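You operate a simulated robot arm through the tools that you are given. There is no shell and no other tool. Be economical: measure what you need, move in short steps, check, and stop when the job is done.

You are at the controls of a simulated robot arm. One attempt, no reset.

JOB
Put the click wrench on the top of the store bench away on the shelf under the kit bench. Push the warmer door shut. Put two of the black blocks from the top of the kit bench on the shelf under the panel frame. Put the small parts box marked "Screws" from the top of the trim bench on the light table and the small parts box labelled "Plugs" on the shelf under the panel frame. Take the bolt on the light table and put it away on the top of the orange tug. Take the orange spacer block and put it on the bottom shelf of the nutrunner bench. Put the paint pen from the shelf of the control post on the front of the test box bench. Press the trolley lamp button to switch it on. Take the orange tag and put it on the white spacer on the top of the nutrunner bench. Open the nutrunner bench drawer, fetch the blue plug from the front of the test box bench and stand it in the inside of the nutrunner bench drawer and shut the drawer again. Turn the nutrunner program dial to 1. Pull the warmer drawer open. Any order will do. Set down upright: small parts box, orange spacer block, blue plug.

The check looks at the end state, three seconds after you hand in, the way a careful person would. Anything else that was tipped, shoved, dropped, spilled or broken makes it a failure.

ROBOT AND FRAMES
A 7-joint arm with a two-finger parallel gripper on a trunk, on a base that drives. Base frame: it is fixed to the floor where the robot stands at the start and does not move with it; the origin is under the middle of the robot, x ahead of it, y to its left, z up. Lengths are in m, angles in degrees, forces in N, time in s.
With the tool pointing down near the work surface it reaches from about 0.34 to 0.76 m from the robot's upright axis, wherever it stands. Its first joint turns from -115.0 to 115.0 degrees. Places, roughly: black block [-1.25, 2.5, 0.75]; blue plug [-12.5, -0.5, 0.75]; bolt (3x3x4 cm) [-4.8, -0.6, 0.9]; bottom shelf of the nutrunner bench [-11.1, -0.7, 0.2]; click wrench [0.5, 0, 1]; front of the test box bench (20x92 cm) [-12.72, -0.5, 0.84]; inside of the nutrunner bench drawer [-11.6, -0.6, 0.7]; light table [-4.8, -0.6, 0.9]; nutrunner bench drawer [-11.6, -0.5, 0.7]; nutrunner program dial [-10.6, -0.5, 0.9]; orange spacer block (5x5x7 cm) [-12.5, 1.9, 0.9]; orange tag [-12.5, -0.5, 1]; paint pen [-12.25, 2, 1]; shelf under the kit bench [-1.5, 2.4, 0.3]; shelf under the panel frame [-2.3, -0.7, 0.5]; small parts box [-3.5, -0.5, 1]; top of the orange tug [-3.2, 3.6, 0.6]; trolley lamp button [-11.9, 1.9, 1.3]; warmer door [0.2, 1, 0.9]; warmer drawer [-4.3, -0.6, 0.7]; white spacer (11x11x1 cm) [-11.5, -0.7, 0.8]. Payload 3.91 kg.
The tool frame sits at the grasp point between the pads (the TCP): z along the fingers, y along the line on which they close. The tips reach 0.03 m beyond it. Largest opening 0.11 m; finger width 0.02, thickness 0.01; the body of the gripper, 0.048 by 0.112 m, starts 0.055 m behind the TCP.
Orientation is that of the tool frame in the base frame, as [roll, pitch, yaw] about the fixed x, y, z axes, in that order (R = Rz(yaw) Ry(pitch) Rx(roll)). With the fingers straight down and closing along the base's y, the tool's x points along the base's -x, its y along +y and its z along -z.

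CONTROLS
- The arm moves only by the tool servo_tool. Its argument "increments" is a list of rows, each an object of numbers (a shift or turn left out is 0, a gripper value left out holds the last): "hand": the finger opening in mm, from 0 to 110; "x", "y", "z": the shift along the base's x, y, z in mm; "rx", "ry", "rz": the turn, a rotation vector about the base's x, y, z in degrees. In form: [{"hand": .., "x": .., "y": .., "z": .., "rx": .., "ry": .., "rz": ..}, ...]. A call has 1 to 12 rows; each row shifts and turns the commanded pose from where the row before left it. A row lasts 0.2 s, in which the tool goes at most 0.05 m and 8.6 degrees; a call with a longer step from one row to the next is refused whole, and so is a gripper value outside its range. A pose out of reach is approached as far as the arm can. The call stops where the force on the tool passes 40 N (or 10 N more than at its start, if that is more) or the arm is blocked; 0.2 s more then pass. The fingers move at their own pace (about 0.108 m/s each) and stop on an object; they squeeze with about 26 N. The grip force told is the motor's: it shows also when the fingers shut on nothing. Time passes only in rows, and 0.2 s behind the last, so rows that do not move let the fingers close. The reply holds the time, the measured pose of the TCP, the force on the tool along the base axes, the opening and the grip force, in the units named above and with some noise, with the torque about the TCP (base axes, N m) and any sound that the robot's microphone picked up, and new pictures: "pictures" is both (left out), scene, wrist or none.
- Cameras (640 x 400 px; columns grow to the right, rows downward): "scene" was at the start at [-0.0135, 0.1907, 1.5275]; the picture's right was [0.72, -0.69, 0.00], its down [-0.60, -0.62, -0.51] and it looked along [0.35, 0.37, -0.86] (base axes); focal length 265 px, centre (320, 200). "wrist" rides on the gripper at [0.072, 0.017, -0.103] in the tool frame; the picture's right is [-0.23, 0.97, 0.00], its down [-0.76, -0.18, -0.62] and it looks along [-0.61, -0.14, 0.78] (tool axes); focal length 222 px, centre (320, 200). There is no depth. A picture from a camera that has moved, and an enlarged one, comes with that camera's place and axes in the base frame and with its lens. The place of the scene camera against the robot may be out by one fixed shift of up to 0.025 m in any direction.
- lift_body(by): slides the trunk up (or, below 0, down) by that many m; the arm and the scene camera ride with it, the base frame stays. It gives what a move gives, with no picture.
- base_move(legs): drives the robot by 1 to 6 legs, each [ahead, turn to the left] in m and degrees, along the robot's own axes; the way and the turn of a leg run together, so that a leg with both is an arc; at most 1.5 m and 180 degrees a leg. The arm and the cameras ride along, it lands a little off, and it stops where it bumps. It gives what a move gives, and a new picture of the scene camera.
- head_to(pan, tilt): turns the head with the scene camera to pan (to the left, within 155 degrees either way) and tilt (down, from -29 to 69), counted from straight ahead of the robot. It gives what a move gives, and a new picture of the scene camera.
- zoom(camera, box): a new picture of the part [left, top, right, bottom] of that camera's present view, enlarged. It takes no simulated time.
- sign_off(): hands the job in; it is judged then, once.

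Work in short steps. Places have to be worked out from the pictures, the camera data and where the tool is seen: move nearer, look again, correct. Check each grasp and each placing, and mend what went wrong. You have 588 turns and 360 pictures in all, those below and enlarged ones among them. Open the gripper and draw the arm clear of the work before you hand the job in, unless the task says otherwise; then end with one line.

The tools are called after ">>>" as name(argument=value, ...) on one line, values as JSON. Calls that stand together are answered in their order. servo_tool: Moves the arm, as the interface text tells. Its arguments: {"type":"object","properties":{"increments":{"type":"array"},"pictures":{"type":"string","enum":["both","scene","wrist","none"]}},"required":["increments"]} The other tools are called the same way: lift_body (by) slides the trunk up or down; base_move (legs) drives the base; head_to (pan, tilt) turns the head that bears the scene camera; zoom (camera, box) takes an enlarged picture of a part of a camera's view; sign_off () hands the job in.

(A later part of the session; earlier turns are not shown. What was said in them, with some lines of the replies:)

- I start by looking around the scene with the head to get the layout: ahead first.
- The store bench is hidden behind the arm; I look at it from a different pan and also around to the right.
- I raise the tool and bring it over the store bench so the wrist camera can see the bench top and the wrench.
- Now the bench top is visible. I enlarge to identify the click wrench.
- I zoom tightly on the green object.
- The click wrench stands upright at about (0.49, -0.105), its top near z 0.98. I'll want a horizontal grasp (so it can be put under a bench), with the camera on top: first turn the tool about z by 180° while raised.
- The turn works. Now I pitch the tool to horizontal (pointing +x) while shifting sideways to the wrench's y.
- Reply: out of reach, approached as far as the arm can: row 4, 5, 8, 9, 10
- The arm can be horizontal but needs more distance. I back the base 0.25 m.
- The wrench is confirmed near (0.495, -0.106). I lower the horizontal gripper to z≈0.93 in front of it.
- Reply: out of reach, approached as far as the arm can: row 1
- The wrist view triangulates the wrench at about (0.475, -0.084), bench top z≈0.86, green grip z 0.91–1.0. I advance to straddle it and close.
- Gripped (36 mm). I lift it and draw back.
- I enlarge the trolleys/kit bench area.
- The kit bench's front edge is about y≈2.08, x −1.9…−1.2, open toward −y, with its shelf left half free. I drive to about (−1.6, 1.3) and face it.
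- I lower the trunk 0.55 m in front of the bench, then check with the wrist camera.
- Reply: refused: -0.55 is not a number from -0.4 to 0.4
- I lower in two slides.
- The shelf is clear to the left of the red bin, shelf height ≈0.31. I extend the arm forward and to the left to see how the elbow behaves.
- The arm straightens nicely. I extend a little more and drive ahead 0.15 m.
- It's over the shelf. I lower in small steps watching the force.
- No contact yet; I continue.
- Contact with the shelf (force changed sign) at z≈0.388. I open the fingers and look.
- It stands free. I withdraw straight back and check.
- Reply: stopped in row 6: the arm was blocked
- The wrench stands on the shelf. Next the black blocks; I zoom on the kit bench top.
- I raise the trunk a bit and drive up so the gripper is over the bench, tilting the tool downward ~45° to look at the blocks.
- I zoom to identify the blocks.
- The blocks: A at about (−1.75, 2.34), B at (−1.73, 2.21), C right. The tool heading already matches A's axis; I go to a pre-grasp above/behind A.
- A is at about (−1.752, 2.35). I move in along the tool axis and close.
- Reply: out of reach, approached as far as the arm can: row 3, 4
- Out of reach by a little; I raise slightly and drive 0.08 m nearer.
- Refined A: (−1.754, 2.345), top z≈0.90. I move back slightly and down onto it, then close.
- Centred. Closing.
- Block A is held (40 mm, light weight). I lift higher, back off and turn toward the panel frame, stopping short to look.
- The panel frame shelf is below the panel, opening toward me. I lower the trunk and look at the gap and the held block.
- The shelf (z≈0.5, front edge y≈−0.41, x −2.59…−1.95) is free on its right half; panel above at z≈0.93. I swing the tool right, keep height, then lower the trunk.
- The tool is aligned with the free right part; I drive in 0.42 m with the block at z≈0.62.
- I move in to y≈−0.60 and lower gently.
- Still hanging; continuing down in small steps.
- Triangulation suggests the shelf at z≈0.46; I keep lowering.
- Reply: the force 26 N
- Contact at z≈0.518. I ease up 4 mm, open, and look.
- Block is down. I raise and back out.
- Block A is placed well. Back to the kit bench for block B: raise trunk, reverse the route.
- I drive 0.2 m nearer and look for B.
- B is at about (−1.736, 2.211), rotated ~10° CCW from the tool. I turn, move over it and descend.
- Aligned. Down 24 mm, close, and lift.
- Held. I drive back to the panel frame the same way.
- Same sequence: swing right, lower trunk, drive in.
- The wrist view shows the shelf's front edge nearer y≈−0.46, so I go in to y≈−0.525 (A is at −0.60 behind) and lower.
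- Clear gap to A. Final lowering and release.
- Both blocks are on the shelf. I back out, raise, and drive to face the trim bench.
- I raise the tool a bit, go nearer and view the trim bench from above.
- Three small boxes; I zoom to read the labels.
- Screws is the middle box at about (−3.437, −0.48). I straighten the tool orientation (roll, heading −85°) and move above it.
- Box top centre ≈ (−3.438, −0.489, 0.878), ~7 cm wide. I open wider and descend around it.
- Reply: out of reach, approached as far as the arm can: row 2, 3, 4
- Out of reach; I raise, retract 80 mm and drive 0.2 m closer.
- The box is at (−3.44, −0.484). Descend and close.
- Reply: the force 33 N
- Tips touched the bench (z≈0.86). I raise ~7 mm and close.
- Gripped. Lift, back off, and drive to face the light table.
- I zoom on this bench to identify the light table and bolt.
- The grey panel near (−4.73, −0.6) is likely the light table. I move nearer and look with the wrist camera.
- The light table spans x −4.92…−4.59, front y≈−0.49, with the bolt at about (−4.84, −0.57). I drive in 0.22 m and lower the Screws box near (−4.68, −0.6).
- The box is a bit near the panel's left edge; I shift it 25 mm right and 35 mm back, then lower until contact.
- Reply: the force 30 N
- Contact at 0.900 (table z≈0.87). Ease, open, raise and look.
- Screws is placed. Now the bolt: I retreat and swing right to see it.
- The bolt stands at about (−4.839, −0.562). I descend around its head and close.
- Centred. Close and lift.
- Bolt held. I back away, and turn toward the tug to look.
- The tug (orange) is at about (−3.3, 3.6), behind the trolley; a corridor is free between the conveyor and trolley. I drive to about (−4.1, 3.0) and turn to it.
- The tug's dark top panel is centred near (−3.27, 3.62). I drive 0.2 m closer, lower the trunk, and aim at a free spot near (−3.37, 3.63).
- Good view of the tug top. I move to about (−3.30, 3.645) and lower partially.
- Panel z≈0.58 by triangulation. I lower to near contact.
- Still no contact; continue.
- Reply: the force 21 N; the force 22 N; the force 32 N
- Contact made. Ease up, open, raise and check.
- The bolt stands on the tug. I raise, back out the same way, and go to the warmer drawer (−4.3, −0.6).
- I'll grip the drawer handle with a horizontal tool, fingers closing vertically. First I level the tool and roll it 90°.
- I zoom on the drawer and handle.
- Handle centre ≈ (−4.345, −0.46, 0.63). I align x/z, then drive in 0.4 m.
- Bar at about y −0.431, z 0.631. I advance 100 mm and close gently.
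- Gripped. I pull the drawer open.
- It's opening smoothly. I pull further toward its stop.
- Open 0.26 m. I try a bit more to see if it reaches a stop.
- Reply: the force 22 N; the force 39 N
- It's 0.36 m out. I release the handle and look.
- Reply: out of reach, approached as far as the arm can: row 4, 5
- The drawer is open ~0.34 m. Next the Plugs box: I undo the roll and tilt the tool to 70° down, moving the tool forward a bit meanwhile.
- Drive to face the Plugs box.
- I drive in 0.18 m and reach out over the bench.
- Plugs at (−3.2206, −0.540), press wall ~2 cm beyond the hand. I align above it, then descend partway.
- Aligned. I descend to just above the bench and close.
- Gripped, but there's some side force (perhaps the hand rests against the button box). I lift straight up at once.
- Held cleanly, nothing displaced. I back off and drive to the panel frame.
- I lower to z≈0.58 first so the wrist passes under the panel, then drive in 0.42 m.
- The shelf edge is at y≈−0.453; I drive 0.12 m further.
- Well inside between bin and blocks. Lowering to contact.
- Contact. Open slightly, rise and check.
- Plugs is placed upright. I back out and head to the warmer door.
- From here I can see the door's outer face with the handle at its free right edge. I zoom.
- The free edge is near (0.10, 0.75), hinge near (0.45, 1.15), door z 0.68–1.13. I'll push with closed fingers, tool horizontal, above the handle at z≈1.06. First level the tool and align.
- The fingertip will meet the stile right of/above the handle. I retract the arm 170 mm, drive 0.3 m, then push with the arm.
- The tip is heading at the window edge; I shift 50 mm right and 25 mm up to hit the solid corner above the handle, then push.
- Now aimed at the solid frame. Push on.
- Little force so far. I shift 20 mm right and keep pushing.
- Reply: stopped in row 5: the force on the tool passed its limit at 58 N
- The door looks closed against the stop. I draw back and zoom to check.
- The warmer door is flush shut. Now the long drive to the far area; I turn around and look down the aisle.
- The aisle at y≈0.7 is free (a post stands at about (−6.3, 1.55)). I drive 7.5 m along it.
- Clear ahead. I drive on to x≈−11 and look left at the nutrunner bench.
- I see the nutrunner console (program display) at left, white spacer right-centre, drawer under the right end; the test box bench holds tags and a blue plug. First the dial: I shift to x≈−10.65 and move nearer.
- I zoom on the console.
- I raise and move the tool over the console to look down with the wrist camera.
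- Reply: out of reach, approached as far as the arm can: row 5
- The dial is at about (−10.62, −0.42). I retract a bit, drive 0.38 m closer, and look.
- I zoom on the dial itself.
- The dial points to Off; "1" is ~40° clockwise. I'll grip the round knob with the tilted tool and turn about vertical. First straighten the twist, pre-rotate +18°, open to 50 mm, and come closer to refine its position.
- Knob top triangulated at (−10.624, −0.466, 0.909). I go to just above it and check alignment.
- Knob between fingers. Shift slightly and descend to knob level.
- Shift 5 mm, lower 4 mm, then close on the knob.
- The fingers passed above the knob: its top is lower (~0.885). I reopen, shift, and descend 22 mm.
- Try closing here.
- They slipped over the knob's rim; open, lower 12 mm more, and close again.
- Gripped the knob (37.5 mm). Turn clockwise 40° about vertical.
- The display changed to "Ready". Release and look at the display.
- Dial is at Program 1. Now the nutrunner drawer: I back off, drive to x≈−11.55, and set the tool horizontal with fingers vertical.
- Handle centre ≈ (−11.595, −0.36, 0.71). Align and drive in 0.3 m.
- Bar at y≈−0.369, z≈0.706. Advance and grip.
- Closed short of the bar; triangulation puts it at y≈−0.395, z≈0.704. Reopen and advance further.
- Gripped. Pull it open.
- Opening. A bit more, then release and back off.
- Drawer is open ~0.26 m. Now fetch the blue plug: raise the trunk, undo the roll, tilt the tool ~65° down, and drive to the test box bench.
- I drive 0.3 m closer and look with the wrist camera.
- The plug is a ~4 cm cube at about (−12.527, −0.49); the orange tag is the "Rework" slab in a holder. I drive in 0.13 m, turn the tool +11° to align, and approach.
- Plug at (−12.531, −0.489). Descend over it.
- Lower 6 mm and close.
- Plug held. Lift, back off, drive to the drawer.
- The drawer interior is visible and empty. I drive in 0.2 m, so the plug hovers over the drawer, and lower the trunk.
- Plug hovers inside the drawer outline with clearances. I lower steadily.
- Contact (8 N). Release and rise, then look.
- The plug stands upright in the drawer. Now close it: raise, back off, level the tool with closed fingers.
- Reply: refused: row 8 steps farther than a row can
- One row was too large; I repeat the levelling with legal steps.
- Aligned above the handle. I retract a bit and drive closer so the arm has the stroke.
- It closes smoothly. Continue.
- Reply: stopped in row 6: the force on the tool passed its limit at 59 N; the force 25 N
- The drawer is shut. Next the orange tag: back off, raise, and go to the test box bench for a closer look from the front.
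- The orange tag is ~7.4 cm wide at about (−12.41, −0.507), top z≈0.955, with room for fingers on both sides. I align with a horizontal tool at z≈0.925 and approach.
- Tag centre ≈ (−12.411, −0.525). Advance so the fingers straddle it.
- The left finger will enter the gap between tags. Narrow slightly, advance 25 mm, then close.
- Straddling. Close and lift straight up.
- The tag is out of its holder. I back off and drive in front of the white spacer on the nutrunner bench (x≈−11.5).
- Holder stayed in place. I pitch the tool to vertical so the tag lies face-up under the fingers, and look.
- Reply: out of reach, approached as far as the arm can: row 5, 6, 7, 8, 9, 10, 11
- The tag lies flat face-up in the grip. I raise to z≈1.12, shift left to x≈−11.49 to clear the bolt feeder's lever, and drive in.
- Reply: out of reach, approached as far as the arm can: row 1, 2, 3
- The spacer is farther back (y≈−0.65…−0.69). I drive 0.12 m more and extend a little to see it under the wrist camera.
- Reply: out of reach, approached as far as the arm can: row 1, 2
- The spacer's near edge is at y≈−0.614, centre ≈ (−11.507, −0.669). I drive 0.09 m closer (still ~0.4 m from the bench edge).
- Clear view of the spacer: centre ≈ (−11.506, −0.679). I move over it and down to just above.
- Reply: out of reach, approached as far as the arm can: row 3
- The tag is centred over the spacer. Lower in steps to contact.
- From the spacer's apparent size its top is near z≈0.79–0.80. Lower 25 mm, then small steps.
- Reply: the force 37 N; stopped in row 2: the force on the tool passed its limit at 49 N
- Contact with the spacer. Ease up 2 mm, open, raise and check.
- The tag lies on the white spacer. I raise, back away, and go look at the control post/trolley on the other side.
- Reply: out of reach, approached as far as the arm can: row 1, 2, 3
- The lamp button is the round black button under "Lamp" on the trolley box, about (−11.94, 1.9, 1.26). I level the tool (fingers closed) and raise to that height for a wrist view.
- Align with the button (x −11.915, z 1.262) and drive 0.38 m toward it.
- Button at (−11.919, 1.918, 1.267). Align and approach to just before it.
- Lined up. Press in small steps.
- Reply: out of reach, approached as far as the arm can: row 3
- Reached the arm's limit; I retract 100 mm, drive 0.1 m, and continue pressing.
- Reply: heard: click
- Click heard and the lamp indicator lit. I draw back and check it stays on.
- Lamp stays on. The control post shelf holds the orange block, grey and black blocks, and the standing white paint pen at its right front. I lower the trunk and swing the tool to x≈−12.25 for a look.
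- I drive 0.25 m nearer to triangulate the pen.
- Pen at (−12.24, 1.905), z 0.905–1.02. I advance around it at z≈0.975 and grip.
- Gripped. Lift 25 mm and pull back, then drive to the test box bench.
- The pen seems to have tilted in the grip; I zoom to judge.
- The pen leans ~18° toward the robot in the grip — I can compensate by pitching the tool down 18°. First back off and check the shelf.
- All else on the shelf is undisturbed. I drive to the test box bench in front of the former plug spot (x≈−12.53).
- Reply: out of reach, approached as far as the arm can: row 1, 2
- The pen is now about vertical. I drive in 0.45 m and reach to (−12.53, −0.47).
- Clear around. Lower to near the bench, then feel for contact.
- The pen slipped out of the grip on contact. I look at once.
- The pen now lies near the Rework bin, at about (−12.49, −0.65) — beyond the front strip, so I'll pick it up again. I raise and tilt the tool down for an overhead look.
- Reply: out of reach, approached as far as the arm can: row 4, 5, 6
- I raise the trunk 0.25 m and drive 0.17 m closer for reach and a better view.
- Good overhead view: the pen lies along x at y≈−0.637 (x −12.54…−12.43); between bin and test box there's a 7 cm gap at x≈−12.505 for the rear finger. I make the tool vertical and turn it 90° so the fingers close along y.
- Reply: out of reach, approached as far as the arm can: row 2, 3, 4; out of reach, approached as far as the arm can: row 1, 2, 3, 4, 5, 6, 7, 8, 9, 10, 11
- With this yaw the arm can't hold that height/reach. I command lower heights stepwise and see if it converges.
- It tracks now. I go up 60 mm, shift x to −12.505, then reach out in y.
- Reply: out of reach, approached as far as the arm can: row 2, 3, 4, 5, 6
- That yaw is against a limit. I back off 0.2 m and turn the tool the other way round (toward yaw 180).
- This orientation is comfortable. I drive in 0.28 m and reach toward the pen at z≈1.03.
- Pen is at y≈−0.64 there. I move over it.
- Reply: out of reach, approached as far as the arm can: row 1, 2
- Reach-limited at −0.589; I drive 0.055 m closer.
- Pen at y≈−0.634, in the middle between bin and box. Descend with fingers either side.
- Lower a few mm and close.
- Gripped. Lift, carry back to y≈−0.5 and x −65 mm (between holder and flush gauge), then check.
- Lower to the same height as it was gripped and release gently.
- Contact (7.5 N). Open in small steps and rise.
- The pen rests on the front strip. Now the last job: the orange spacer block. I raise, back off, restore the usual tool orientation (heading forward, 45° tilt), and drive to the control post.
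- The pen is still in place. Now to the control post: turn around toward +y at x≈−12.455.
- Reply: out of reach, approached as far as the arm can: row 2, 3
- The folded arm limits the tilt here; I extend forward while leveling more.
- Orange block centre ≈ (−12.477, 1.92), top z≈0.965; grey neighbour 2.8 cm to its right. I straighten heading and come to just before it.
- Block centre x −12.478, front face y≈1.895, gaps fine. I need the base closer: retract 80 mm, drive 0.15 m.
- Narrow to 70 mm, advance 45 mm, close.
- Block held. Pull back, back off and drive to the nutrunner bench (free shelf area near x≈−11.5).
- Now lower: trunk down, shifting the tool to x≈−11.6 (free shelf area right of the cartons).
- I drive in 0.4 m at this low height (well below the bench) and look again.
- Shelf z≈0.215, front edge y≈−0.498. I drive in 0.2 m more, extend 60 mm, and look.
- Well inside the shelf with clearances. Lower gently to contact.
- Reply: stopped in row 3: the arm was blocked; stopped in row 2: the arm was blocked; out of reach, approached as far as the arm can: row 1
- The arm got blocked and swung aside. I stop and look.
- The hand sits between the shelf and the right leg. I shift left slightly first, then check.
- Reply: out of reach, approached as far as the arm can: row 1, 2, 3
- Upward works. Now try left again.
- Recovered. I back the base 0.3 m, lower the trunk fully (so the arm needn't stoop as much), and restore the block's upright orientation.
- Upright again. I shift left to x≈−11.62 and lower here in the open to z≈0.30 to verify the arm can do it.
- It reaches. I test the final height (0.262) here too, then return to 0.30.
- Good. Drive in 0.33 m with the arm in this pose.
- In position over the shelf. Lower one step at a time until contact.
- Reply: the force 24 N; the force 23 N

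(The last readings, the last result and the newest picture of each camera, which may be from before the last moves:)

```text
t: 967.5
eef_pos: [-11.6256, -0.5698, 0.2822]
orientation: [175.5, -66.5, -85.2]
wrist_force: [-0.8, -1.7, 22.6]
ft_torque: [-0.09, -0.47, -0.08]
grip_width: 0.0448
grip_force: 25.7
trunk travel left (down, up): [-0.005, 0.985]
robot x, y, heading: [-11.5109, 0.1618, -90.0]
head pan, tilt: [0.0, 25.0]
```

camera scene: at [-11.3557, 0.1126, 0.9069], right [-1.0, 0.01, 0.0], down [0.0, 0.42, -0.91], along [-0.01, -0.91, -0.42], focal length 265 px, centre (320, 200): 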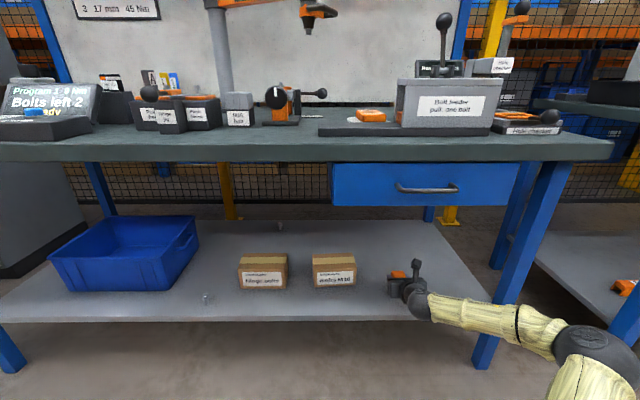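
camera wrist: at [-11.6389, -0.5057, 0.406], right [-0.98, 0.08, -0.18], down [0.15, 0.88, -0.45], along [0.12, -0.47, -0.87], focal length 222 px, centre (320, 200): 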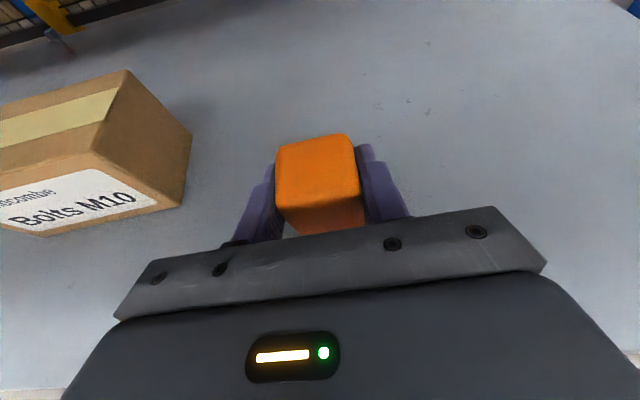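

Contact. Ease up 4 mm, release, and rise.

>>> servo_tool(increments=[{"z": 4}, {"hand": 58}, {"hand": 66}, {"hand": 66}], pictures="wrist")

```text
t: 968.5
eef_pos: [-11.625, -0.5698, 0.2816]
orientation: [175.5, -66.2, -85.2]
wrist_force: [0.3, 0.1, -0.4]
ft_torque: [0.02, 0.01, 0.01]
grip_width: 0.0659
grip_force: 0.0
trunk travel left (down, up): [-0.005, 0.985]
robot x, y, heading: [-11.5102, 0.1557, -90.3]
head pan, tilt: [0.0, 25.0]
camera wrist: at [-11.6392, -0.5055, 0.391], right [-0.98, 0.08, -0.18], down [0.15, 0.88, -0.45], along [0.12, -0.47, -0.87], focal length 222 px, centre (320, 200)
```

wrist: 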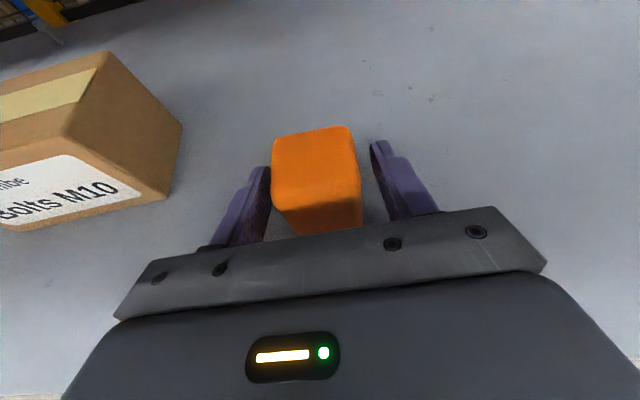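

The block stands free. I back the base straight out and check.

>>> base_move(legs=[[-0.5, 0]])

>>> zoom(camera="scene", box=[200, 80, 480, 270])

```text
t: 971.9
eef_pos: [-11.6217, -0.0679, 0.2827]
orientation: [175.6, -66.1, -85.2]
wrist_force: [-0.4, -0.5, 0.3]
ft_torque: [0.01, -0.01, -0.04]
grip_width: 0.0657
grip_force: 0.1
trunk travel left (down, up): [-0.005, 0.985]
robot x, y, heading: [-11.5061, 0.6587, -90.3]
head pan, tilt: [0.0, 25.0]
camera scene: at [-11.3528, 0.6145, 0.9069], right [-1.0, 0.01, 0.0], down [0.0, 0.42, -0.91], along [-0.01, -0.91, -0.42], focal length 265 px, centre (320, 200)
```

scene: 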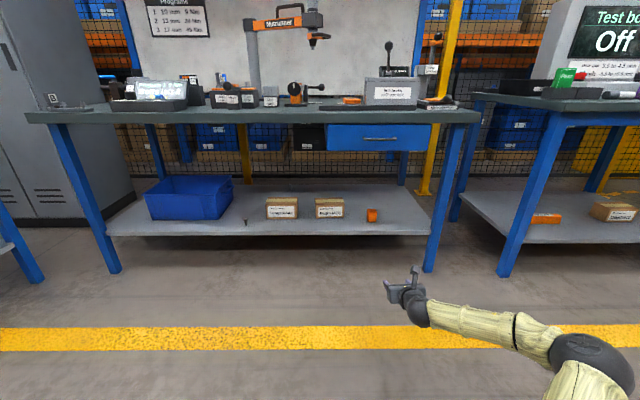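

```text
2.11 times, centred on (340, 175) of scene
camera zoom: at [-11.3528, 0.6145, 0.9069], right [-1.0, 0.01, 0.0], down [0.0, 0.42, -0.91], along [-0.01, -0.91, -0.42], focal length 558 px, centre (278, 253)
```

zoom: 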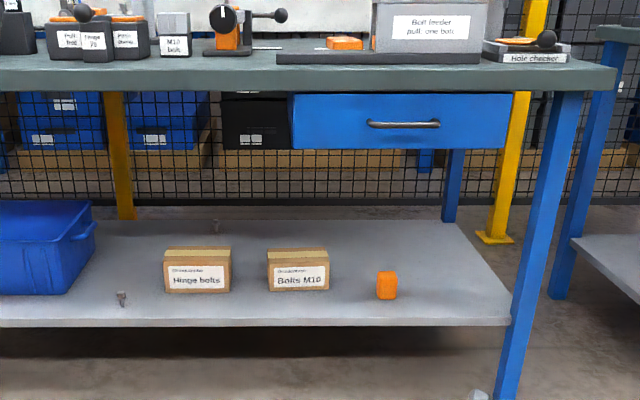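

All items are placed: the block stands on the bottom shelf, the drawer is shut, the gripper is open and clear of the work. I hand in.

>>> sign_off()

```text
The job is handed in.
```

I finished every item on the list and handed the job in. One thing I couldn't check: I didn't look at the blue plug after shutting its drawer. The drawer stopped firmly (59 N) at the end of the push.
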